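You operate a simulated robot arm through the tools that you are given. There is no shell and no other tool. Be economical: measure what you need, move in short steps, check, and stop when the job is done.

The job below is to be done with a simulated robot arm. You get a single attempt, and the scene is never put back.

Task
Fill the orange barge with grain to the yellow line; shut its hatch.
Fine: push it under the silo, swing the orange chute over the open hold, hold the green FEED lever down; spill none; swing the chute back; the grey barge stays. Where these are worked on the way, their far stop is far enough and under half their travel is too little: orange chute.
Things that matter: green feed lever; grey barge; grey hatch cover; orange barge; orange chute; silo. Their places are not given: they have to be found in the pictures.

Only the result counts: the job must be done as asked and must still hold three seconds after the hand-in. Knocking over, shifting, dropping, spilling or breaking anything else fails it.

Robot
A 6-joint arm with a two-finger parallel gripper, fixed in place. Base frame: the origin is at the foot of the arm, x ahead of it, y to its left, z up; the work surface is at about z = 0.76. Lengths are in m, angles in degrees, forces in N, time in s.
With the tool pointing down near the work surface it reaches from about 0.46 to 0.88 m from the base axis. Its first joint turns from -115.0 to 115.0 degrees. Payload 4.2 kg.
Tool frame: the origin (TCP) lies between the finger pads and is the grasp point; the fingertips stand 0.023 m ahead of it; z points along the fingers, y is the line along which they close. Largest opening 0.094 m; finger width 0.038, thickness 0.01; the body of the gripper, 0.054 by 0.096 m, starts 0.039 m behind the TCP.
Orientation is that of the tool frame in the base frame, as a unit quaternion [w, x, y, z]. With the fingers straight down and closing along the base's y, the tool's x points along the base's -x, its y along +y and its z along -z.

Tools
- The arm moves only by the tool nudge_tool. Its argument "steps" is a list of rows, each a list of 7 numbers: the closure in counts, from 0 (fully open) to 255 (shut), then the shift along the base's x, y, z in m, then the turn, a rotation vector about the base's x, y, z in degrees. In form: [[jaw, tx, ty, tz, wx, wy, wz], ...]. A call has 1 to 10 rows; each row shifts and turns the commanded pose from where the row before left it. Rows are played at 5 a second. More than 0.05 m and 8.6 degrees between two rows, or a gripper value outside its range, and nothing of the call is played. Where a pose cannot be reached the arm comes as near as it can. A force on the tool above 90 N (or 10 N above the force at the start of the call, whichever is more), or a blocked arm, ends the call early, and 0.2 s more pass. Each finger travels about 0.108 m/s and halts on what it meets, pressing with about 26 N; the grip force reading is that of the motor and also rises with nothing between the fingers. The clock runs only during rows and for 0.2 s after the last one: add rows that do not move to give the fingers time. The reply holds the time, the measured pose of the TCP, the force on the tool along the base axes, the opening and the grip force, in the units named above and with some noise, with the torque about the TCP (base axes, N m) and any sound that the robot's microphone picked up.
- Cameras (640 x 400 px; columns grow to the right, rows downward): "scene" is fixed at [0.05, -0.6516, 1.4897]; the picture's right is [0.28, -0.96, 0.00], its down [-0.66, -0.19, -0.73] and it looks along [0.70, 0.20, -0.68] (base axes); focal length 338 px, centre (320, 200). "wrist" rides on the gripper at [0.086, 0.016, -0.074] in the tool frame; the picture's right is [-0.18, 0.98, 0.00], its down [-0.58, -0.11, -0.81] and it looks along [-0.79, -0.15, 0.59] (tool axes); focal length 243 px, centre (320, 200).
- capture(camera): a new picture of that camera. No time passes.
- raise_lower(by): slides the trunk up (or, below 0, down) by that many m; the arm rides with it, the base frame stays. It gives what a move gives, with no picture.
- measure_at(camera, pixels): for up to 12 pixels [column, row] of the newest picture of that camera ("zoom" is the newest enlarged one), the place [x, y, z] in the base frame of the surface seen there, good to about 0.002 m. No time passes.
- enlarge(camera, box): a new picture of the part [left, top, right, bottom] of that camera's present view, enlarged. No time passes.
- finish_job(): hands the job in; it is judged then, once.

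Go step by step. Measure first, check grasps and placings, and put right what went wrong. The budget is 80 turns and 46 pictures, counting those below and the enlarged ones. Unless the task says otherwise, let go and move clear before handing in, and close with one line.

The tools are called after "Request:" as a command line: name --pt "numbers of a row" for each row, then --argument value for the rest, lists and objects as JSON in quotes. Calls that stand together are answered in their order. nudge_tool: Moves the arm, as the interface text tells. Its arguments: {"type":"object","properties":{"steps":{"type":"array","items":{"type":"array","items":{"type":"number"}}}},"required":["steps"]} The other tools are called the same way: raise_lower (by) slides the trunk up or down; capture (camera) takes a picture; measure_at (camera, pixels) gives the place of the surface under pixels of a picture; enlarge (camera, box) takes an enlarged picture of a part of a camera's view; finish_job () hands the job in.

At the start:

```text
time_s: 0.0
tool_pos: [0.3148, -0.3926, 1.2426]
tool_rot: [0.0, 0.0, 1.0, 0.0]
wrist_force: [-0.5, 0.4, 0.6]
ft_torque: [-0.01, 0.02, 0.04]
grip_width: 0.0942
grasp_force: 0.0
trunk travel left (down, up): [-0.675, 0.315]
```

scene: 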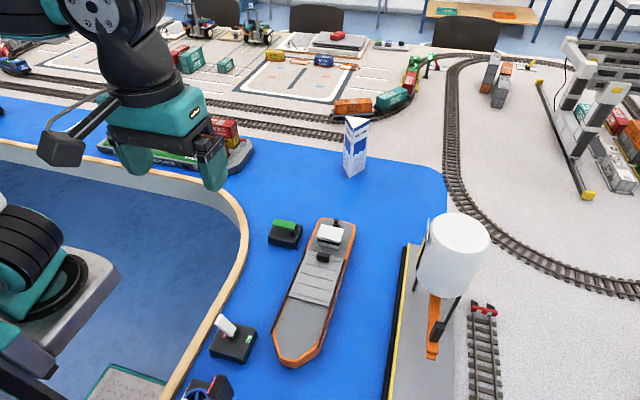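
wrist: 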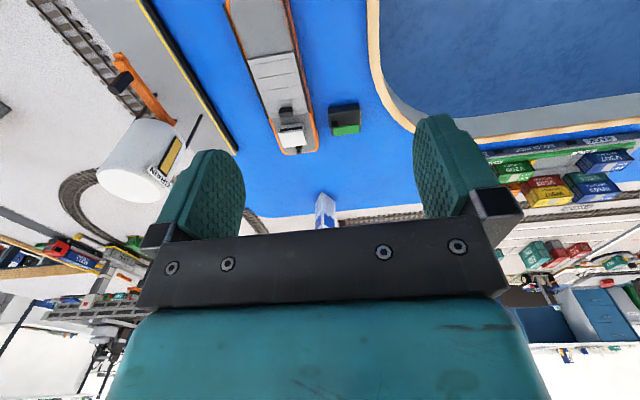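

The orange barge lies at about (315,290), the silo at (455,255) with the orange chute at (433,325), and control boxes at (285,232) and (233,340). I'll enlarge these areas to see detail.

Request:
enlarge --camera "scene" --box '[180, 200, 380, 400]'

Request:
enlarge --camera "scene" --box '[360, 200, 520, 400]'

Request:
measure_at --camera "scene" --pixels '[[285, 225], [285, 240], [233, 340], [222, 325], [330, 235], [318, 280], [300, 325], [290, 362], [455, 225], [433, 350], [433, 300], [400, 330]]'

```text
2.00 times, centred on (280, 300) of scene
```

zoom: 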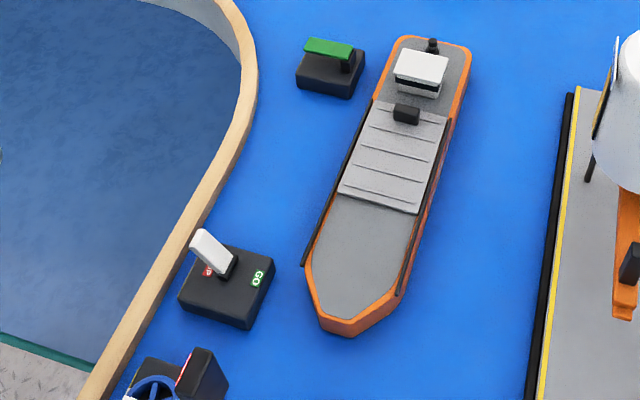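

```text
2.00 times, centred on (440, 300) of scene
```

zoom: 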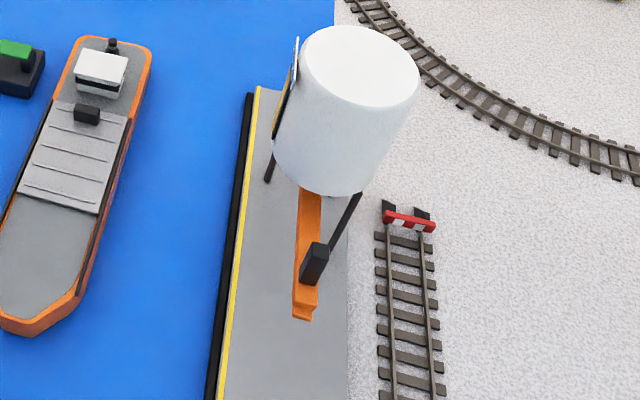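

```text
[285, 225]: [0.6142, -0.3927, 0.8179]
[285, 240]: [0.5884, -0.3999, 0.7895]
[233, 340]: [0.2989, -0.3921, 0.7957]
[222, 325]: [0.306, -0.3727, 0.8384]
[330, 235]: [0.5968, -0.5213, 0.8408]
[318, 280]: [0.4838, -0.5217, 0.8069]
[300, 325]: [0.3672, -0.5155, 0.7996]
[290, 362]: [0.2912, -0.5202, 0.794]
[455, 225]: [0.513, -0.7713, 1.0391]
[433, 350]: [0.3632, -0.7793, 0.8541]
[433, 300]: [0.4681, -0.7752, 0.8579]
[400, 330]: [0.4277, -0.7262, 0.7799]
```

The barge runs along x (bow x≈0.29, stern ≈0.63, y≈-0.52), and the quay edge is near y≈-0.70. I need finer detail of the hatch, the chute and pivot, and the grey barge.

Request:
enlarge --camera "scene" --box '[405, 270, 485, 370]'

Request:
enlarge --camera "scene" --box '[80, 100, 280, 200]'

Request:
enlarge --camera "scene" --box '[260, 210, 370, 320]'

Request:
measure_at --camera "zoom" --pixels '[[380, 110], [400, 130], [425, 145], [385, 235], [440, 255], [370, 170], [340, 350], [420, 385], [475, 180], [350, 45], [430, 30], [190, 95]]'

```text
4.00 times, centred on (445, 320) of scene
```

zoom: 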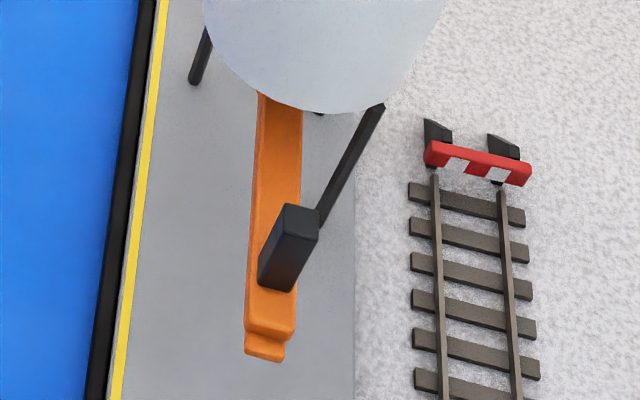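

```text
3.20 times, centred on (180, 150) of scene
```

zoom: 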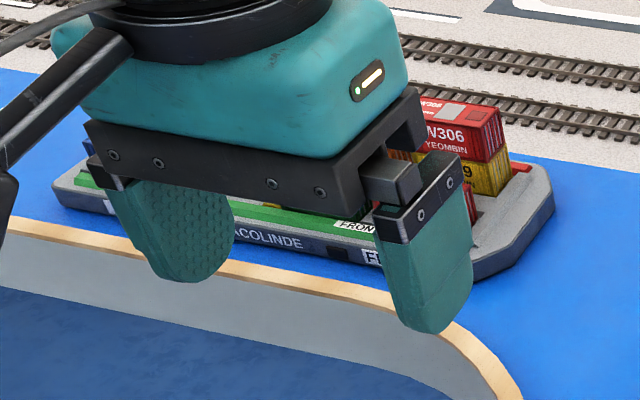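

```text
3.64 times, centred on (315, 265) of scene
```

zoom: 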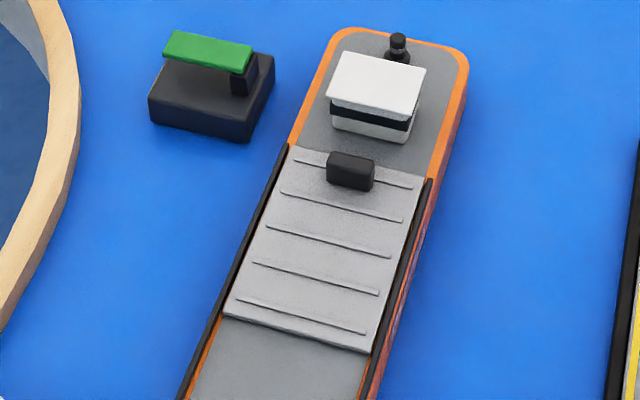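

```text
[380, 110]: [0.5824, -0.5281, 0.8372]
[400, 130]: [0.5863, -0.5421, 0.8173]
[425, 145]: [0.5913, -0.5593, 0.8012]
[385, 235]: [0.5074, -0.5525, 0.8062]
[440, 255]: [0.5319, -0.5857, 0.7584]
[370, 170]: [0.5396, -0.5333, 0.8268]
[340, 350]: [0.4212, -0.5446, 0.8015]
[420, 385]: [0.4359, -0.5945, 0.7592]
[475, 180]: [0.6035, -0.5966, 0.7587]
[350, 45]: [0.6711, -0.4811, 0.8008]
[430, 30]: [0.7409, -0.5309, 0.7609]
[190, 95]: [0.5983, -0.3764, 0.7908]
```

The grey barge is the container ship at the upper left, well out of the way. Next I measure the edges of the barge, cover, handle, chute and silo.

Request:
measure_at --camera "zoom" --pixels '[[292, 150], [428, 183], [226, 312], [366, 348], [332, 158], [370, 188], [350, 185], [345, 160], [330, 35], [462, 60], [180, 390], [376, 390]]'

Request:
measure_at --camera "scene" --pixels '[[476, 324], [436, 325], [440, 329], [442, 338], [436, 324], [430, 357], [427, 340], [439, 343], [430, 300], [455, 215], [420, 240], [480, 245]]'

Request:
measure_at --camera "scene" --pixels '[[433, 323], [427, 290], [441, 290], [415, 290], [444, 310], [405, 250], [395, 300], [403, 300], [277, 367], [340, 222], [272, 350], [320, 350]]'

```text
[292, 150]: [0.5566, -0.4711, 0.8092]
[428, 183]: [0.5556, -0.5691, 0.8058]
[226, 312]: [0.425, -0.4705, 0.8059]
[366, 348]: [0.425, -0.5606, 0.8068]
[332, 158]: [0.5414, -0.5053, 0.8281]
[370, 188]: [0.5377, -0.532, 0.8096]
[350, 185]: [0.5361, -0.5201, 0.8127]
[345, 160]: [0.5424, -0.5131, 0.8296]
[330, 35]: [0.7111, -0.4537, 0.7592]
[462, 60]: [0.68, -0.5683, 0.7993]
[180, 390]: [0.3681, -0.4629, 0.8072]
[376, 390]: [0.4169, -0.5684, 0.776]
```

```text
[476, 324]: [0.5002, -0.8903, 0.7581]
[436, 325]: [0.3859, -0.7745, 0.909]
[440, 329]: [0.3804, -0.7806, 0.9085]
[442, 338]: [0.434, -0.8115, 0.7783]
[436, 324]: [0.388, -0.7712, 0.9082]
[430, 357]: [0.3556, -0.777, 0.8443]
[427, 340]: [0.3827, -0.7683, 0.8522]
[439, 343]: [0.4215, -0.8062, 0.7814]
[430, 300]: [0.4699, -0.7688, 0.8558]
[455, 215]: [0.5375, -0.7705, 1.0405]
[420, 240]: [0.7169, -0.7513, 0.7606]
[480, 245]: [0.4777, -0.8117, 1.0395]
```

```text
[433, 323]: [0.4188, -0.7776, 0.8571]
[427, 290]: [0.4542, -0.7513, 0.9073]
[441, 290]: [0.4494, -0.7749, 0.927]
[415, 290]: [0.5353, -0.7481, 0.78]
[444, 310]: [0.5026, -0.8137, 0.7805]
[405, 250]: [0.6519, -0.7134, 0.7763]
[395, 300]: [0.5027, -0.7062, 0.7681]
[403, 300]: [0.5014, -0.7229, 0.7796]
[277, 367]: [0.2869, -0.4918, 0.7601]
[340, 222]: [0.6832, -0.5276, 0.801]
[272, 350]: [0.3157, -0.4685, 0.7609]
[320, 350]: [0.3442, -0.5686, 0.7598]
```

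Measured layout: cover x 0.425–0.556 and y −0.471…−0.565, handle at (0.54,−0.52,0.829), barge x 0.285–0.70, silo axis about (0.51,−0.77), chute tip radius about 0.15. I'll turn the tool 90° and move to above the barge's +y side, so I can push with two spread fingers.

Request:
nudge_tool --pt "0 0.017 -0.001 -0.02 0 0 -8.5" --pt "0 0.017 -0.001 -0.02 0 0 -8.5" --pt "0 0.017 -0.001 -0.02 0 0 -8.5" --pt "0 0.017 -0.001 -0.02 0 0 -8.5" --pt "0 0.017 -0.001 -0.02 0 0 -8.5" --pt "0 0.017 -0.001 -0.02 0 0 -8.5" --pt "0 0.017 -0.001 -0.02 0 0 -8.5" --pt "0 0.017 -0.001 -0.02 0 0 -8.5" --pt "0 0.017 -0.001 -0.02 0 0 -8.5" --pt "0 0.017 -0.001 -0.02 0 0 -8.5"

Request:
nudge_tool --pt "0 0 0 -0.02 0 0 -5" --pt "0 0 0 0 0 0 0"

Request:
capture --camera "scene"

Request:
capture --camera "wrist"

```text
time_s: 2.2
tool_pos: [0.4837, -0.4025, 1.0427]
tool_rot: [-0.001, 0.676, 0.737, 0.001]
wrist_force: [-0.6, -0.6, 0.7]
ft_torque: [0.0, -0.01, 0.01]
grip_width: 0.0942
grasp_force: 0.1
trunk travel left (down, up): [-0.675, 0.315]
```

```text
time_s: 2.8
tool_pos: [0.4829, -0.4022, 1.0228]
tool_rot: [0.0, 0.707, 0.707, 0.0]
wrist_force: [0.4, -0.5, 0.4]
ft_torque: [0.03, -0.01, 0.01]
grip_width: 0.0942
grasp_force: 0.1
trunk travel left (down, up): [-0.675, 0.315]
```

```text
38 pictures are left
```

scene: 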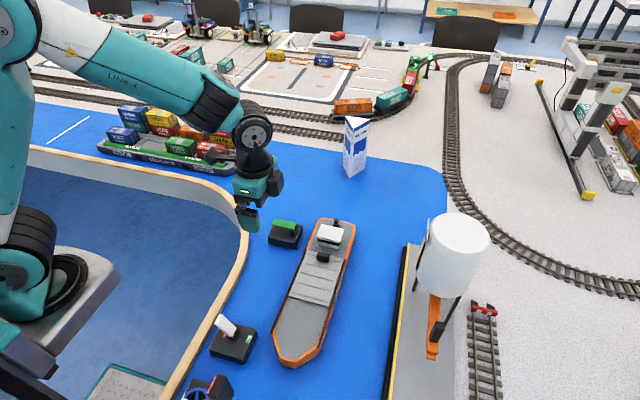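

```text
37 pictures are left
```

wrist: 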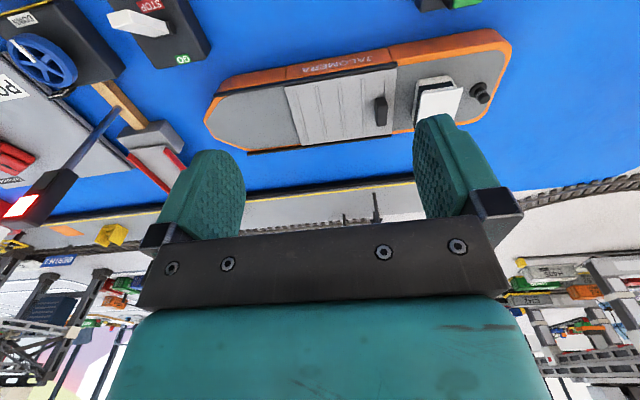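

The tool is turned and in place above open water between the FEED box and the barge. I'll measure the hull's near side and the FEED box extents before descending.

Request:
measure_at --camera "wrist" --pixels '[[300, 68], [380, 53], [340, 50], [340, 75], [380, 110], [470, 40], [240, 85], [350, 62], [430, 5], [455, 5], [130, 20], [205, 50]]'

Request:
measure_at --camera "scene" --pixels '[[268, 240], [296, 247], [302, 228], [275, 222], [295, 224], [268, 234], [284, 248], [292, 285], [305, 255], [285, 310], [280, 330], [314, 230]]'

```text
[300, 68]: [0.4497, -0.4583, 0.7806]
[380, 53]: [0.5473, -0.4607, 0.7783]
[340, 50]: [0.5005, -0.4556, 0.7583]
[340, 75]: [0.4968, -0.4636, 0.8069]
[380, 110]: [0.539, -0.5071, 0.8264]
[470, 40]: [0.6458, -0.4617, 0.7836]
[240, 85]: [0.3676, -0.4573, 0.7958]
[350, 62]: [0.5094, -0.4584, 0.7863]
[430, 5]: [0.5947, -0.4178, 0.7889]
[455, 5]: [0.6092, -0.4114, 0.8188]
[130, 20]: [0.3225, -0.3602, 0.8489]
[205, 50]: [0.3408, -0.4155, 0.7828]
```

```text
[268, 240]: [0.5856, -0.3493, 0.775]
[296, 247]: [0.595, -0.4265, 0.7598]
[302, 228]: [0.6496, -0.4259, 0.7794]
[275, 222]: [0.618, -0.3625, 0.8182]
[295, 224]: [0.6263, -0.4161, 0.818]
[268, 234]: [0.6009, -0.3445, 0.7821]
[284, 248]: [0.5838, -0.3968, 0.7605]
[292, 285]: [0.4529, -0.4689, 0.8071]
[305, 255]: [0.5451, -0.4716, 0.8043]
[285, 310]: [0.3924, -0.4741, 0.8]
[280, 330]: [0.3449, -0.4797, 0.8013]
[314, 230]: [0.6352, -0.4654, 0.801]
```

Hull +y side is a vertical face at y = −0.459 (z 0.76–0.80), and the FEED box starts at x = 0.58, so it is clear. I descend beside the hull to TCP z≈0.80.

Request:
nudge_tool --pt "0 0.002 0 -0.045 0 0 0" --pt "0 0 0 -0.045 0 0 0" --pt "0 0 0 -0.045 0 0 0" --pt "0 0 0 -0.045 0 0 0" --pt "0 0 0 -0.042 0 0 0" --pt "0 0 0 0 0 0 0"

Request:
nudge_tool --pt "0 0 -0.03 0 0 0 0" --pt "0 0 -0.01 0 0 0 0" --pt "0 0 -0.01 0 0 0 0" --pt "0 0 -0.01 0 0 0 0" --pt "0 0 -0.01 0 0 0 0" --pt "0 0 0 0 0 0 0"

Request:
capture --camera "scene"

```text
time_s: 4.2
tool_pos: [0.4861, -0.4024, 0.8009]
tool_rot: [0.0, 0.707, 0.707, 0.0]
wrist_force: [0.8, -0.1, 0.9]
ft_torque: [0.02, 0.02, 0.03]
grip_width: 0.0939
grasp_force: 0.0
trunk travel left (down, up): [-0.675, 0.315]
```

```text
time_s: 5.6
tool_pos: [0.4856, -0.4746, 0.8019]
tool_rot: [0.0, 0.708, 0.707, 0.0]
wrist_force: [-0.7, 0.3, 0.3]
ft_torque: [-0.01, -0.02, 0.0]
grip_width: 0.0942
grasp_force: 0.0
trunk travel left (down, up): [-0.675, 0.315]
```

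```text
36 pictures are left
```

scene: 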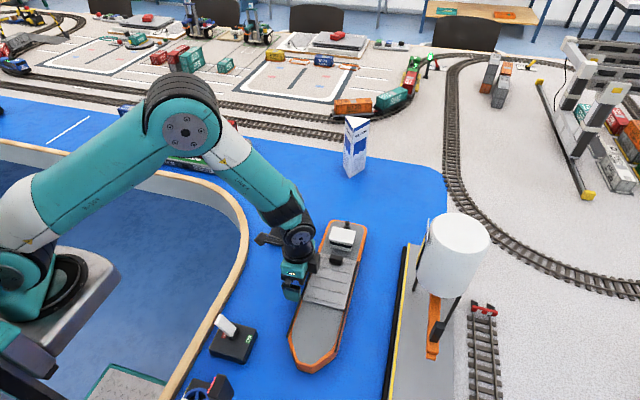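

The barge slides squarely with negligible force; its far edge is now about y −0.61 and the quay face is near −0.70. I push on in small steps until it meets the fender.

Request:
nudge_tool --pt "0 0 -0.01 0 0 0 0" --pt "0 0 -0.01 0 0 0 0" --pt "0 0 -0.01 0 0 0 0" --pt "0 0 -0.01 0 0 0 0" --pt "0 0 -0.01 0 0 0 0" --pt "0 0 -0.01 0 0 0 0" --pt "0 0 -0.008 0 0 0 0" --pt "0 0 0 0 0 0 0"

Request:
enlarge --camera "scene" --box '[270, 210, 470, 390]'

Request:
measure_at --camera "scene" --pixels '[[394, 310], [392, 320], [397, 290], [400, 270]]'

```text
time_s: 7.4
tool_pos: [0.4859, -0.5403, 0.802]
tool_rot: [0.0, 0.707, 0.708, 0.0]
wrist_force: [0.7, 2.2, 0.8]
ft_torque: [0.0, -0.02, 0.07]
grip_width: 0.094
grasp_force: 0.0
trunk travel left (down, up): [-0.675, 0.315]
```

```text
2.22 times, centred on (370, 300) of scene
```

zoom: 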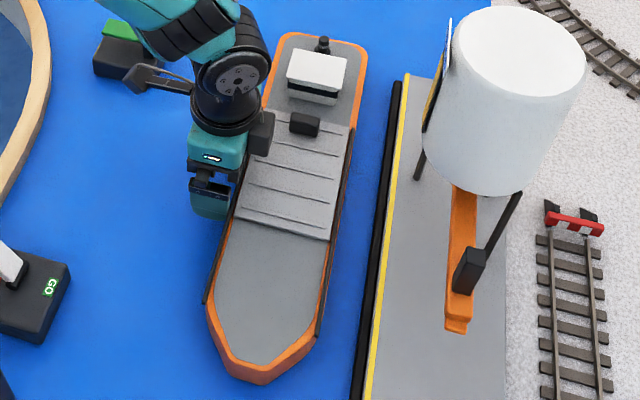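

```text
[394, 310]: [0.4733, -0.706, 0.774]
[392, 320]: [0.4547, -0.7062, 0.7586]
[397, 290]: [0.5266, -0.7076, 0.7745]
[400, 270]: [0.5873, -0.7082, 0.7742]
```

Force rose to only 2 N, and the barge centre is now at y≈−0.618, which matches the estimated chute outlet (0.51,−0.616). I back off, rise and go above the hatch handle for a close look.

Request:
nudge_tool --pt "0 0 0.03 0 0 0 0" --pt "120 0 0 0.05 0 0 0" --pt "120 0 0 0.05 0 0 0" --pt "120 0 0 0.05 0 0 0" --pt "120 0.025 -0.03 0 0 0 0" --pt "120 0.025 -0.03 0 0 0 0" --pt "120 0.004 0 0 0 0 0"

Request:
capture --camera "wrist"

Request:
capture --camera "scene"

```text
time_s: 9.0
tool_pos: [0.5406, -0.5709, 0.9512]
tool_rot: [-0.001, 0.706, 0.708, 0.0]
wrist_force: [-0.3, -0.7, 0.0]
ft_torque: [-0.02, -0.03, 0.0]
grip_width: 0.0498
grasp_force: 0.1
trunk travel left (down, up): [-0.675, 0.315]
```

```text
34 pictures are left
```

wrist: 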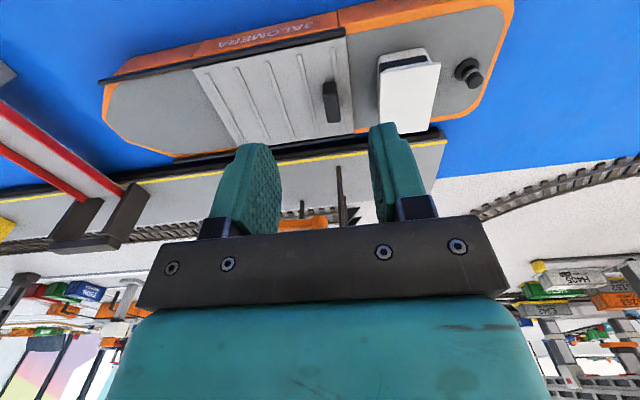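

```text
33 pictures are left
```

scene: 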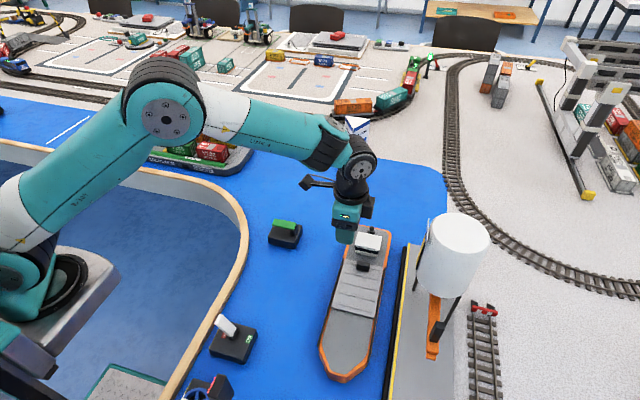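

The handle appears at (330,102) in the wrist view. I measure it, the barge edges and the cabin from both pictures.

Request:
measure_at --camera "wrist" --pixels '[[325, 85], [334, 85], [327, 115], [337, 115], [380, 95], [345, 45], [195, 70], [235, 140], [345, 28], [300, 32], [180, 65], [145, 150]]'

Request:
measure_at --camera "scene" --pixels '[[362, 262], [363, 269], [345, 320], [373, 330], [321, 345], [345, 375], [383, 290], [391, 240]]'

```text
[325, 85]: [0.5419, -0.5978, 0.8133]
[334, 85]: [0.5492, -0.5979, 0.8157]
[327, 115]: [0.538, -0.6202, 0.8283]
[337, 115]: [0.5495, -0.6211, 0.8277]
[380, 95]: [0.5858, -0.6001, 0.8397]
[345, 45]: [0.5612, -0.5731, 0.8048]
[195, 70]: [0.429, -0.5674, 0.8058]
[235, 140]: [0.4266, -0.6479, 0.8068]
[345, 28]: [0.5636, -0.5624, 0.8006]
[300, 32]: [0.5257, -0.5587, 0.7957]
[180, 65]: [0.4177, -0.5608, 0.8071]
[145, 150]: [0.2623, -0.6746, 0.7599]
```

```text
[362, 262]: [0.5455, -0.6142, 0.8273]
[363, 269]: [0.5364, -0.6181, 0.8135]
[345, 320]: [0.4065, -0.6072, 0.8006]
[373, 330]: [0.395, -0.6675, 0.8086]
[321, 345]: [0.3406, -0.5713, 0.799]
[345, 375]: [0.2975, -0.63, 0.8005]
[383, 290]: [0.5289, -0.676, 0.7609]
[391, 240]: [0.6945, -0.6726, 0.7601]
```

Handle is at x≈0.544, y≈−0.612, top 0.828, with the cabin front at x≈0.585. I narrow the jaws to about 34 mm, descend over the handle and grip.

Request:
nudge_tool --pt "163 0.003 -0.042 0 0 0 0" --pt "163 0 0 0 0 0 0" --pt "163 0 0 -0.04 0 0 0" --pt "163 0 0 -0.04 0 0 0" --pt "163 0 0 -0.035 0 0 0" --pt "163 0 0 0 0 0 0"

Request:
nudge_tool --pt "255 0 0 0 0 0 0" --pt "255 0 0 0 0 0 0" --pt "255 0 0 0 0 0 0"

Request:
enlarge --camera "scene" --box '[300, 200, 480, 390]'

```text
time_s: 10.4
tool_pos: [0.5429, -0.6143, 0.8363]
tool_rot: [0.0, 0.707, 0.707, 0.0]
wrist_force: [0.5, -0.9, 0.1]
ft_torque: [0.02, -0.01, 0.02]
grip_width: 0.0338
grasp_force: 0.1
trunk travel left (down, up): [-0.675, 0.315]
```

```text
time_s: 11.2
tool_pos: [0.5426, -0.613, 0.8366]
tool_rot: [0.001, 0.707, 0.707, 0.0]
wrist_force: [1.0, -1.5, -0.2]
ft_torque: [-0.14, -0.01, 0.05]
grip_width: 0.013
grasp_force: 26.1
trunk travel left (down, up): [-0.675, 0.315]
```

```text
2.11 times, centred on (390, 295) of scene
```

zoom: 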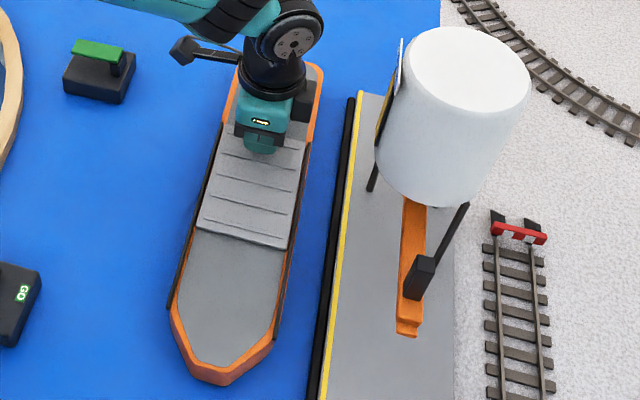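

The handle is gripped (opening 13 mm, 26 N). I'll try sliding the cover toward the bow (−x) by 4 cm and check whether the barge stays put.

Request:
nudge_tool --pt "255 -0.01 0 0 0 0 0" --pt "255 -0.01 0 0 0 0 0" --pt "255 -0.01 0 0 0 0 0" --pt "255 -0.01 0 0 0 0 0" --pt "255 0 0 0 0 0 0"

Request:
enlarge --camera "scene" --box '[300, 200, 480, 390]'

```text
time_s: 12.4
tool_pos: [0.5012, -0.6127, 0.8361]
tool_rot: [-0.001, 0.707, 0.707, 0.0]
wrist_force: [-0.1, -1.9, -0.1]
ft_torque: [-0.24, -0.03, -0.02]
grip_width: 0.0132
grasp_force: 25.9
trunk travel left (down, up): [-0.675, 0.315]
```

```text
2.11 times, centred on (390, 295) of scene
```

zoom: 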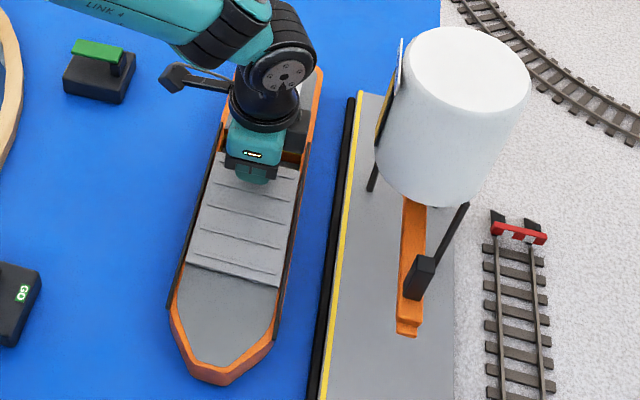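

The cover slid 4 cm and the bow stayed at (225,385), so this is the right direction. I continue to a full opening.

Request:
nudge_tool --pt "255 -0.012 0 0 0 0 0" --pt "255 -0.012 0 0 0 0 0" --pt "255 -0.012 0 0 0 0 0" --pt "255 -0.012 0 0 0 0 0" --pt "255 -0.012 0 0 0 0 0" --pt "255 -0.01 0 0 0 0 0" --pt "255 0 0 0 0 0 0"

Request:
enlarge --camera "scene" --box '[300, 200, 480, 390]'

```text
time_s: 14.0
tool_pos: [0.4332, -0.6124, 0.8354]
tool_rot: [0.0, 0.707, 0.707, 0.0]
wrist_force: [-0.3, -1.5, -0.3]
ft_torque: [0.0, 0.02, -0.06]
grip_width: 0.0134
grasp_force: 25.8
trunk travel left (down, up): [-0.675, 0.315]
```

```text
2.11 times, centred on (390, 295) of scene
```

zoom: 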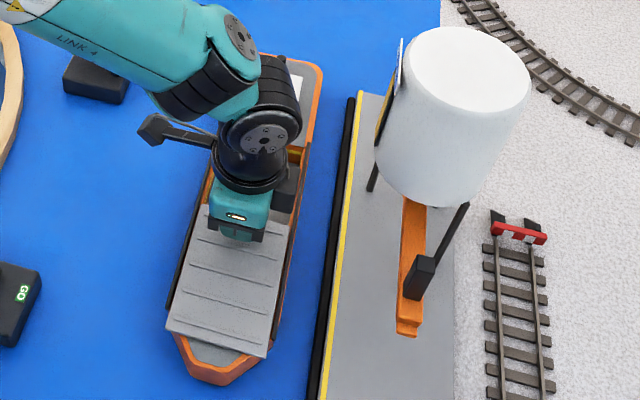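

Opened by 0.11 m with no resistance; the yellow line shows inside the hold. I try a little more, watching the force, then release and rise.

Request:
nudge_tool --pt "255 -0.006 0 0 0 0 0" --pt "255 -0.006 0 0 0 0 0" --pt "255 -0.004 0 0 0 0 0" --pt "255 0 0 0 0 0 0"

```text
time_s: 15.0
tool_pos: [0.4166, -0.6116, 0.8363]
tool_rot: [0.0, 0.707, 0.708, 0.0]
wrist_force: [2.6, 0.1, 0.5]
ft_torque: [0.09, -0.05, 0.0]
grip_width: 0.0132
grasp_force: 26.0
trunk travel left (down, up): [-0.675, 0.315]
```

The x-force rose to 2.6 N, so this is likely the end stop. I release, rise and look.

Request:
nudge_tool --pt "170 0 0 0 0 0 0" --pt "170 0 0 0 0 0 0" --pt "170 0 0 0.05 0 0 0" --pt "170 0 0 0.05 0 0 0" --pt "170 0 0.05 0.03 0 0 0" --pt "170 -0.03 0.05 0 0 0 0" --pt "170 -0.03 0.05 0 0 0 0"

Request:
enlarge --camera "scene" --box '[300, 200, 480, 390]'

Request:
capture --camera "wrist"

```text
refused: row 5 steps farther than a row can; nothing moved
```

```text
2.11 times, centred on (390, 295) of scene
```

zoom: 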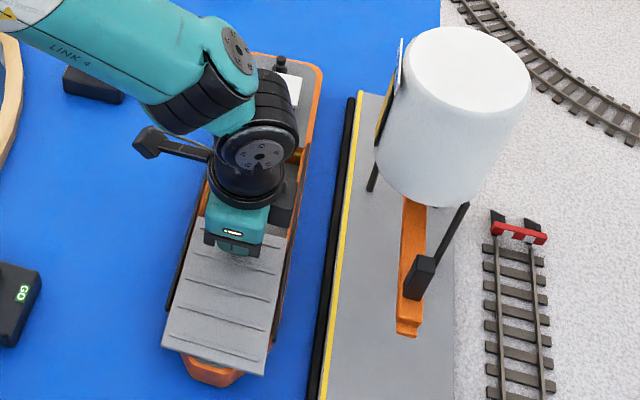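

```text
28 pictures are left
```

wrist: 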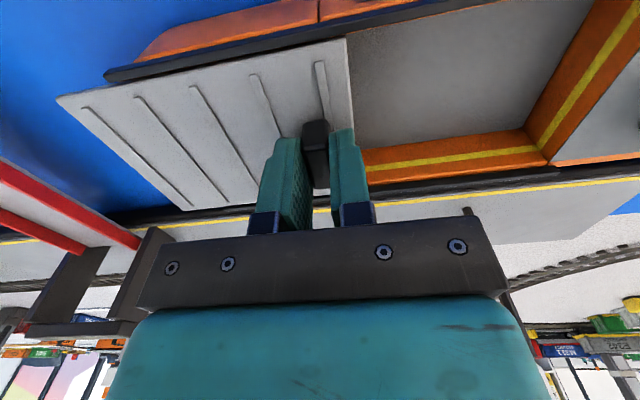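

The refused call moved nothing. The hold is wide open, with the yellow line running inside its walls at (480,155); I release and rise with smaller rows.

Request:
nudge_tool --pt "170 0 0 0 0 0 0" --pt "170 0 0 0 0 0 0" --pt "170 0 0 0.04 0 0 0" --pt "170 0 0 0.05 0 0 0" --pt "170 0 0.02 0.04 0 0 0" --pt "170 0 0.04 0 0 0 0" --pt "170 0 0.04 0 0 0 0"

Request:
enlarge --camera "scene" --box '[300, 200, 480, 390]'

Request:
capture --camera "wrist"

```text
time_s: 16.6
tool_pos: [0.4164, -0.5122, 0.9658]
tool_rot: [0.0, 0.707, 0.707, 0.0]
wrist_force: [0.4, -0.1, 0.8]
ft_torque: [0.0, 0.0, 0.0]
grip_width: 0.0318
grasp_force: 0.1
trunk travel left (down, up): [-0.675, 0.315]
```

```text
2.11 times, centred on (390, 295) of scene
```

zoom: 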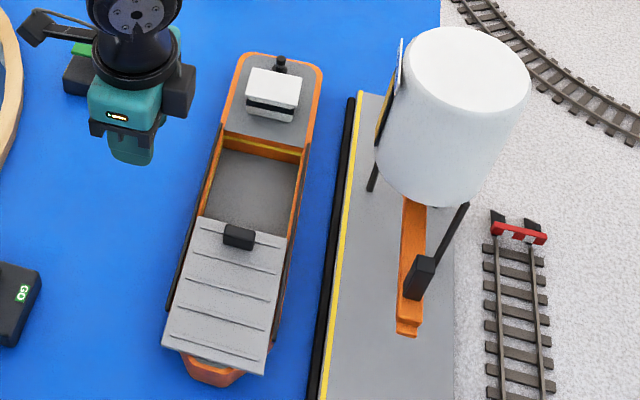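

```text
26 pictures are left
```

wrist: 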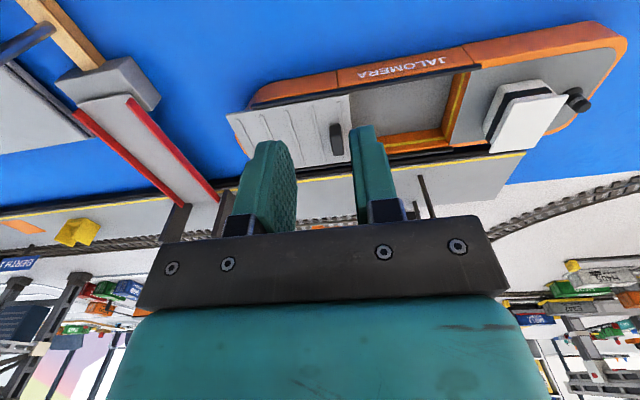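

The hold is open in zoom area (205–300, 140–235) and the barge hasn't moved. I measure the hold, and the chute handle with the chute.

Request:
measure_at --camera "zoom" --pixels '[[222, 140], [302, 155], [207, 212], [292, 228], [250, 190], [240, 230], [425, 260], [410, 262], [433, 262], [408, 296], [408, 325], [412, 300]]'

Request:
enlarge --camera "scene" --box '[410, 290, 460, 370]'

Request:
measure_at --camera "zoom" --pixels '[[340, 180], [395, 190], [330, 210], [375, 220], [315, 270], [350, 300], [260, 290], [350, 345], [300, 355], [335, 372], [275, 340], [250, 375]]'

```text
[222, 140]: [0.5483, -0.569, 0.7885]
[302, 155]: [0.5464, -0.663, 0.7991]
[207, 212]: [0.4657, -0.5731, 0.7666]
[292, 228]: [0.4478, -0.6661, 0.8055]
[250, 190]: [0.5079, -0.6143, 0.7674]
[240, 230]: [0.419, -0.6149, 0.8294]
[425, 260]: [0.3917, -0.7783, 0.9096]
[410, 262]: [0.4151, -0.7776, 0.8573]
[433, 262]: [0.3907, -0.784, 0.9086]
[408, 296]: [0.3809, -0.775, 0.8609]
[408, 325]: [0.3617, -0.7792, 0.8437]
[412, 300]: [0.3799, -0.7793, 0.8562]
```

```text
5.00 times, centred on (435, 330) of scene
```

zoom: 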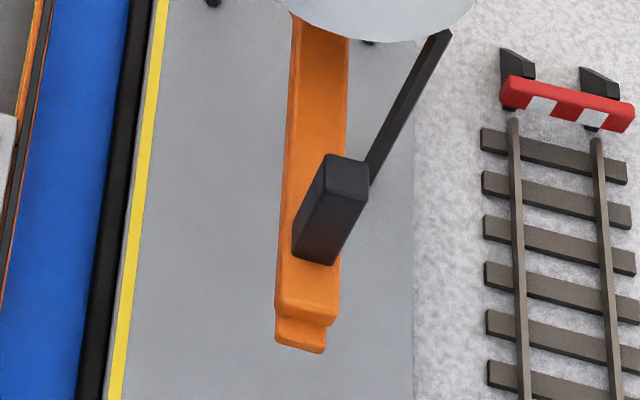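

```text
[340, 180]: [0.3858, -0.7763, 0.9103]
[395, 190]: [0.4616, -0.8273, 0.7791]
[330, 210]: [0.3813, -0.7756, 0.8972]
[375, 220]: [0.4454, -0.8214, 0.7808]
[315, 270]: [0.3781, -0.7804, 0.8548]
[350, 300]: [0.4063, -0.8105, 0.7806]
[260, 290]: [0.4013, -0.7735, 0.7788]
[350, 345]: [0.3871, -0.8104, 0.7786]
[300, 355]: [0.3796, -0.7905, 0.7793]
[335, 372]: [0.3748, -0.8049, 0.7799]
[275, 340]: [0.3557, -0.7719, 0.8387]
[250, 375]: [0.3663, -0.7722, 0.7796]
```

Hold is x 0.447–0.55, y −0.569…−0.665. The chute handle is at about (0.390,−0.778), z 0.857–0.910. The expected outlet when swung is about (0.51,−0.63), inside the hold. I turn the tool back and go above the chute handle.

Request:
nudge_tool --pt "90 -0.002 -0.018 0.006 0 0 8.5" --pt "90 -0.003 -0.018 0.006 0 0 8.5" --pt "90 -0.003 -0.018 0.006 0 0 8.5" --pt "90 -0.003 -0.018 0.006 0 0 8.5" --pt "90 -0.003 -0.018 0.006 0 0 8.5" --pt "90 -0.003 -0.018 0.005 0 0 8.5" --pt "90 -0.003 -0.018 0 0 0 8.5" --pt "90 -0.003 -0.018 0 0 0 8.5" --pt "90 -0.002 -0.018 0 0 0 8.5" --pt "90 -0.001 -0.018 0 0 0 8.5"

Request:
nudge_tool --pt "90 0 -0.04 0 0 0 5" --pt "90 0 -0.043 0 0 0 0" --pt "90 0 0 0 0 0 0"

Request:
capture --camera "scene"

Request:
capture --camera "wrist"

```text
time_s: 18.8
tool_pos: [0.3913, -0.6928, 1.002]
tool_rot: [0.0, 0.042, 0.999, 0.001]
wrist_force: [-0.7, 0.2, 0.0]
ft_torque: [-0.05, 0.0, 0.02]
grip_width: 0.0606
grasp_force: 0.1
trunk travel left (down, up): [-0.675, 0.315]
```

```text
time_s: 19.6
tool_pos: [0.3867, -0.7383, 0.9982]
tool_rot: [-0.001, -0.001, 1.0, 0.001]
wrist_force: [-0.1, -0.5, 0.4]
ft_torque: [0.0, 0.01, -0.01]
grip_width: 0.0609
grasp_force: 0.1
out of reach, approached as far as the arm can: row 2
trunk travel left (down, up): [-0.675, 0.315]
```

```text
24 pictures are left
```

scene: 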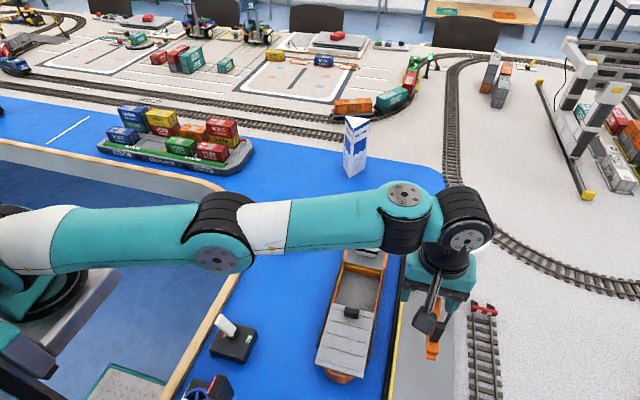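

```text
23 pictures are left
```

wrist: 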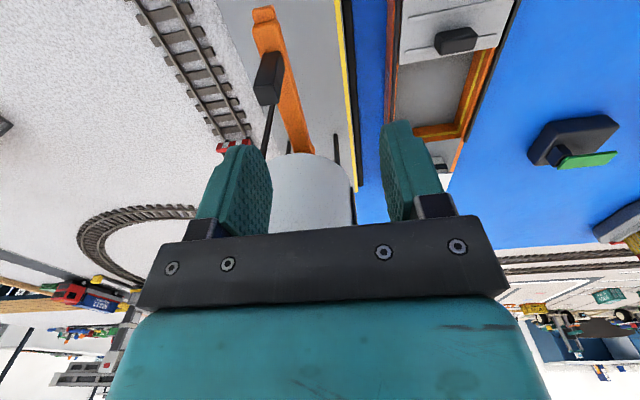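

The arm ran out of reach at r≈0.83 at this height; the tool reaches farther when low relative to the shoulder. I raise the trunk by 0.12, then lower the tool by the same amount.

Request:
raise_lower --by 0.12

Request:
nudge_tool --pt "90 0 0 -0.04 0 0 0" --pt "90 0 0 -0.04 0 0 0" --pt "90 0 0 -0.04 0 0 0" --pt "90 0 0 -0.03 0 0 0" --pt "90 0 0 0 0 0 0"

```text
time_s: 21.1
tool_pos: [0.3859, -0.7388, 1.1179]
tool_rot: [0.001, 0.0, 1.0, 0.0]
wrist_force: [-0.5, -0.3, 1.0]
ft_torque: [0.01, -0.01, 0.02]
grip_width: 0.0606
grasp_force: 0.1
trunk travel left (down, up): [-0.795, 0.195]
```

```text
time_s: 22.3
tool_pos: [0.3867, -0.7388, 0.968]
tool_rot: [0.0, 0.0, 1.0, 0.0]
wrist_force: [0.2, -0.6, 0.7]
ft_torque: [0.01, -0.02, -0.01]
grip_width: 0.0607
grasp_force: 0.1
trunk travel left (down, up): [-0.795, 0.195]
```

Commanded pose follows the measured one. I shift to the handle's x,y (0.390,−0.778) at this height and look.

Request:
nudge_tool --pt "90 0.003 -0.02 -0.01 0 0 0" --pt "90 0 -0.019 -0.01 0 0 0" --pt "90 0 0 0 0 0 0"

Request:
capture --camera "wrist"

```text
time_s: 23.1
tool_pos: [0.3815, -0.7427, 0.9575]
tool_rot: [-0.001, 0.0, 1.0, 0.0]
wrist_force: [-0.6, 0.3, 0.4]
ft_torque: [0.0, 0.01, -0.02]
grip_width: 0.061
grasp_force: 0.1
out of reach, approached as far as the arm can: row 1, 2
trunk travel left (down, up): [-0.795, 0.195]
```

```text
22 pictures are left
```

wrist: 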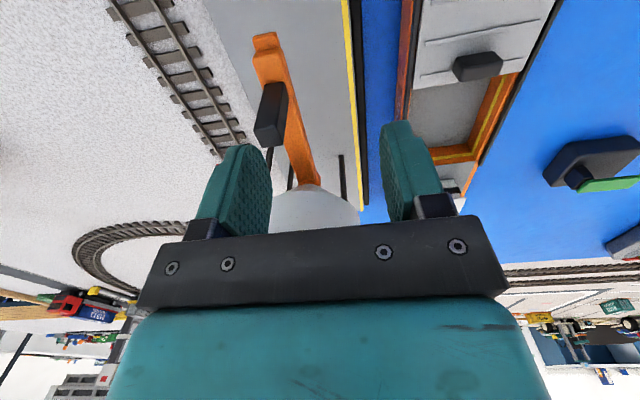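

The reach limit with a vertical tool is about 0.835 m, so I need to tilt. I'll yaw −45° (closing axis along (+x,+y)) and tilt 20° outward; the open fingers can then cage the handle and push it through the whole arc without following its rotation.

Request:
nudge_tool --pt "90 0 0.005 0.005 0 0 -7.5" --pt "90 0 0.005 0.005 0 0 -7.5" --pt "90 0 0 0 0 0 -7.5" --pt "90 0 0 0 0 0 -7.5" --pt "90 0 0 0 0 0 -7.5" --pt "90 0 0 0 0 0 -7.5" --pt "90 0 0 0 -4.71 -4.71 0" --pt "90 0 0 0 -4.71 -4.71 0" --pt "90 0 0 0 -4.71 -4.71 0" --pt "90 0 0 0 0 0 0"

Request:
nudge_tool --pt "90 0.004 -0.022 0 0 0 0" --pt "90 0.004 -0.022 0 0 0 0" --pt "90 0 0 0 0 0 0"

Request:
capture --camera "wrist"

Request:
enlarge --camera "scene" --box '[380, 220, 520, 390]'

```text
time_s: 25.3
tool_pos: [0.3832, -0.7329, 0.967]
tool_rot: [0.16, 0.377, 0.91, -0.066]
wrist_force: [-0.2, -0.3, -1.4]
ft_torque: [0.0, 0.02, 0.01]
grip_width: 0.061
grasp_force: 0.1
trunk travel left (down, up): [-0.795, 0.195]
```

```text
time_s: 26.1
tool_pos: [0.3907, -0.777, 0.9664]
tool_rot: [0.16, 0.377, 0.91, -0.067]
wrist_force: [-0.2, 1.1, 0.1]
ft_torque: [0.0, -0.01, 0.03]
grip_width: 0.061
grasp_force: 0.0
trunk travel left (down, up): [-0.795, 0.195]
```

```text
21 pictures are left
```

wrist: 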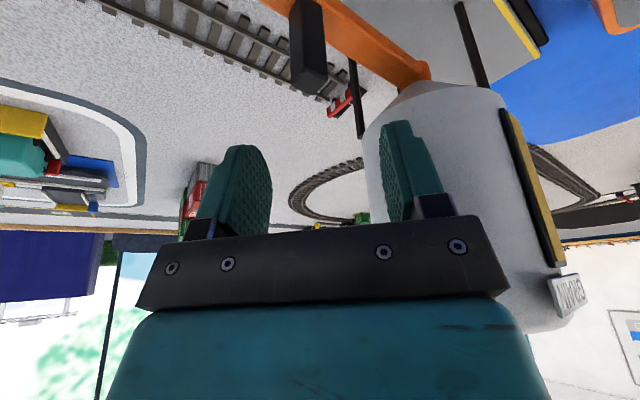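

```text
2.35 times, centred on (450, 305) of scene
```

zoom: 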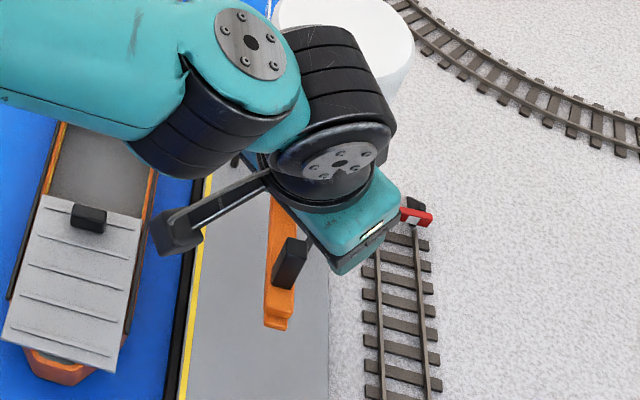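

Projection shows the handle top (≈(310,80)) directly below the TCP between the fingers. I descend in steps to straddle it.

Request:
nudge_tool --pt "90 0 0 -0.025 0 0 0" --pt "90 0 0 -0.025 0 0 0" --pt "90 0 0 -0.025 0 0 0" --pt "90 0 0 0 0 0 0"

Request:
enlarge --camera "wrist" --box '[160, 40, 480, 240]'

Request:
enlarge --camera "scene" --box '[380, 220, 520, 390]'

```text
time_s: 27.1
tool_pos: [0.3899, -0.7764, 0.891]
tool_rot: [0.16, 0.377, 0.91, -0.067]
wrist_force: [-0.1, -0.2, 0.1]
ft_torque: [0.02, 0.04, 0.01]
grip_width: 0.0608
grasp_force: 0.0
trunk travel left (down, up): [-0.795, 0.195]
```

```text
2.00 times, centred on (320, 140) of wrist
```

zoom: 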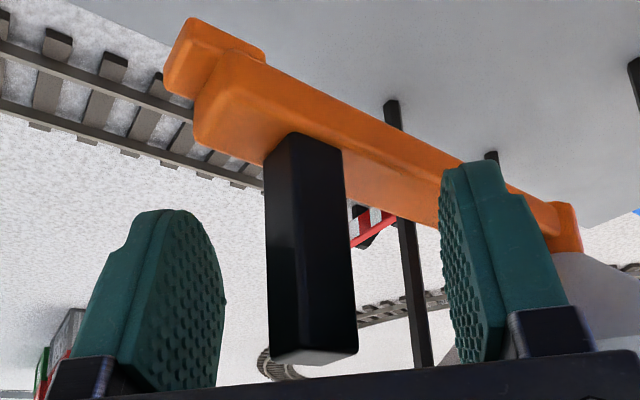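

```text
2.35 times, centred on (450, 305) of scene
```

zoom: 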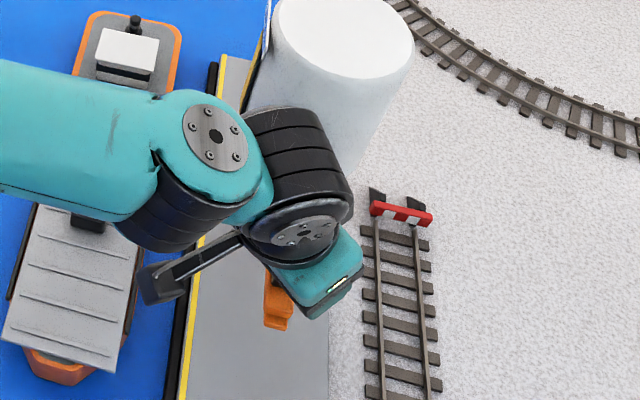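

The handle is between the fingers with clearance all round. I narrow the jaws to about 40 mm and push along the arc (axis ≈(0.513,−0.778), radius 0.123) to about 45°, then check.

Request:
nudge_tool --pt "147 0 0 0 0 0 0" --pt "147 0 0 0 0 0 0" --pt "147 0.007 0.007 0 0 0 0" --pt "147 0.002 0.0214 0 0 0 0" --pt "147 0.0055 0.0207 0 0 0 0" --pt "147 0.0091 0.0194 0 0 0 0" --pt "147 0.0123 0.0176 0 0 0 0" --pt "147 0 0 0 0 0 0"

Request:
enlarge --camera "wrist" --box '[160, 0, 480, 200]'

Request:
enlarge --camera "scene" --box '[320, 210, 500, 390]'

```text
time_s: 28.9
tool_pos: [0.426, -0.6897, 0.8919]
tool_rot: [0.161, 0.376, 0.91, -0.067]
wrist_force: [0.0, -0.3, 0.3]
ft_torque: [0.01, -0.03, 0.01]
grip_width: 0.0399
grasp_force: 0.2
trunk travel left (down, up): [-0.795, 0.195]
```

```text
2.00 times, centred on (320, 100) of wrist
```

zoom: 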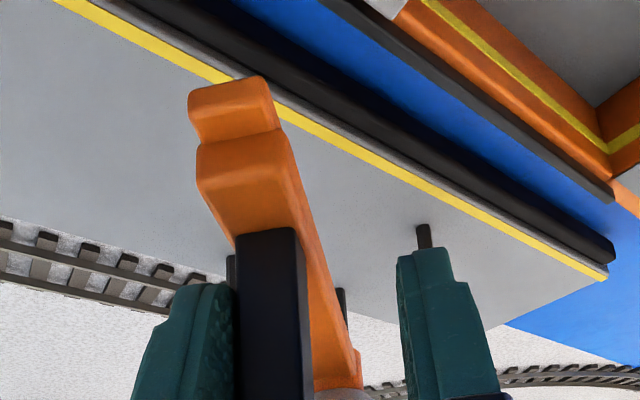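

```text
2.22 times, centred on (410, 300) of scene
```

zoom: 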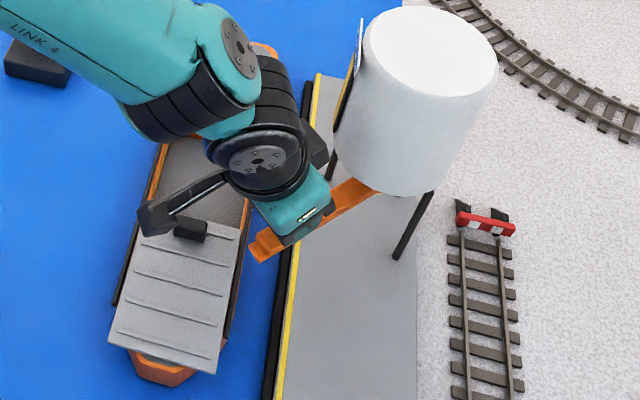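

The chute follows smoothly, already at about 45°, and the cover handle lies beyond the chute's tip radius. I continue to the far stop.

Request:
nudge_tool --pt "147 0.0151 0.0151 0 0 0 0" --pt "147 0.0176 0.0123 0 0 0 0" --pt "147 0.0194 0.0091 0 0 0 0" --pt "147 0.0207 0.0055 0 0 0 0" --pt "147 0.0214 0.002 0 0 0 0" --pt "147 0 0 0 0 0 0"

Request:
enlarge --camera "wrist" --box '[160, 0, 480, 200]'

Request:
enlarge --camera "scene" --box '[320, 210, 500, 390]'

```text
time_s: 30.3
tool_pos: [0.5135, -0.652, 0.891]
tool_rot: [0.158, 0.382, 0.908, -0.071]
wrist_force: [-26.1, -37.1, -10.4]
ft_torque: [0.83, -0.81, 0.41]
grip_width: 0.0601
grasp_force: 23.4
trunk travel left (down, up): [-0.795, 0.195]
```

```text
2.00 times, centred on (320, 100) of wrist
```

zoom: 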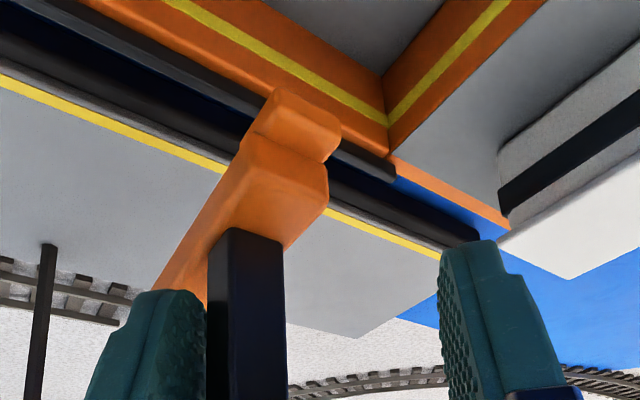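

```text
2.22 times, centred on (410, 300) of scene
```

zoom: 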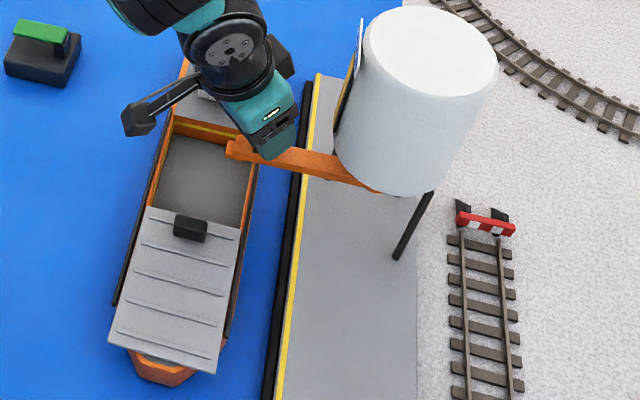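

It met the far stop (about 45 N, fingers pushed open). I back off to relieve it, rise clear and check where the spout is over the hold.

Request:
nudge_tool --pt "120 -0.008 -0.006 0 0 0 0" --pt "90 0 0 0 0 0 0" --pt "90 0 0 0.03 0 0 0" --pt "90 0 0 0.04 0 0 0" --pt "90 -0.02 0.035 0.02 0 0 0" --pt "90 -0.02 0.035 0.02 0 0 0" --pt "90 -0.02 0.035 0.02 0 0 0" --pt "90 -0.02 0.035 0 0 0 0" --pt "90 0 0 0 0 0 0"

Request:
enlarge --camera "scene" --box '[350, 220, 450, 340]'

Request:
capture --camera "wrist"

```text
time_s: 32.3
tool_pos: [0.4314, -0.5124, 1.0224]
tool_rot: [0.16, 0.377, 0.91, -0.067]
wrist_force: [0.3, 0.2, 0.5]
ft_torque: [0.0, 0.03, 0.01]
grip_width: 0.0609
grasp_force: 0.2
trunk travel left (down, up): [-0.795, 0.195]
```

```text
3.33 times, centred on (400, 280) of scene
```

zoom: 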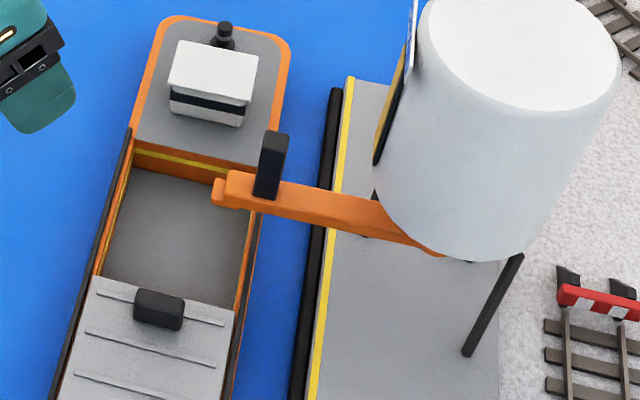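

```text
12 pictures are left
```

wrist: 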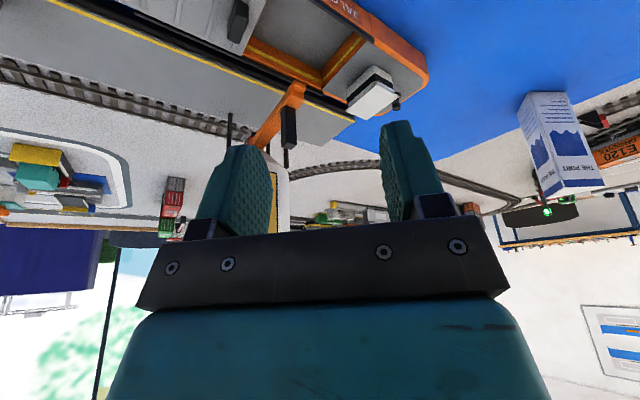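

The chute swung in; its spout tip is at zoom (217,192). I measure it relative to the hold edges.

Request:
measure_at --camera "zoom" --pixels '[[217, 192], [222, 203], [235, 175], [240, 200], [300, 205], [350, 222], [255, 230], [232, 300], [135, 160], [250, 178], [275, 140], [105, 270]]'

```text
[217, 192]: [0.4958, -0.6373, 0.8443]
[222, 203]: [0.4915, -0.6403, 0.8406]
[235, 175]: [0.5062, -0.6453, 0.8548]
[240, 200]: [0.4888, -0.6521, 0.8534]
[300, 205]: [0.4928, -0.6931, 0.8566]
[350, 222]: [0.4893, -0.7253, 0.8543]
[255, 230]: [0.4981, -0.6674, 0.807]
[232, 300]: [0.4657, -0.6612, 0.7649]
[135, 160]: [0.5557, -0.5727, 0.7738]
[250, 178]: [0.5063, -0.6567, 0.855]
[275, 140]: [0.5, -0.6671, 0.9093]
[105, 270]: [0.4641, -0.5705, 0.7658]
```

The chute axis is at x≈0.50 and the spout is at (0.498,−0.64), only about 2 cm inside the hold's −y wall (−0.663). I'll nudge the barge another 2 cm toward the quay so the spout is centred. First I bring the tool upright again.

Request:
nudge_tool --pt "0 0.01 0.004 0 4.71 4.71 0" --pt "0 0.01 0.004 0 4.71 4.71 0" --pt "0 0.01 0.004 0 4.71 4.71 0" --pt "0 0.01 0 0 0 0 -7.5" --pt "0 0.01 0 0 0 0 -7.5" --pt "0 0.004 0 0 0 0 -7.5" --pt "0 0 0 0 0 0 -7.5" --pt "0 0 0 0 0 0 -7.5" --pt "0 0 0 0 0 0 -7.5" --pt "0 0 0 0 0 0 0"

Request:
nudge_tool --pt "0 0 0 -0.045 0 0 0" --pt "0 0 0 -0.045 0 0 0" --pt "0 0 0 -0.045 0 0 0" --pt "0 0 0 -0.045 0 0 0" --pt "0 0 0 -0.041 0 0 0" --pt "0 0 0 0 0 0 0"

```text
time_s: 34.5
tool_pos: [0.4852, -0.499, 1.0215]
tool_rot: [0.0, 0.708, 0.706, -0.001]
wrist_force: [0.1, -0.3, 0.2]
ft_torque: [0.01, 0.02, -0.01]
grip_width: 0.0939
grasp_force: 0.1
trunk travel left (down, up): [-0.795, 0.195]
```

```text
time_s: 35.9
tool_pos: [0.4856, -0.5009, 0.7999]
tool_rot: [0.0, 0.707, 0.708, 0.0]
wrist_force: [0.3, 0.5, -0.4]
ft_torque: [0.0, 0.03, -0.02]
grip_width: 0.0941
grasp_force: 0.0
trunk travel left (down, up): [-0.795, 0.195]
```

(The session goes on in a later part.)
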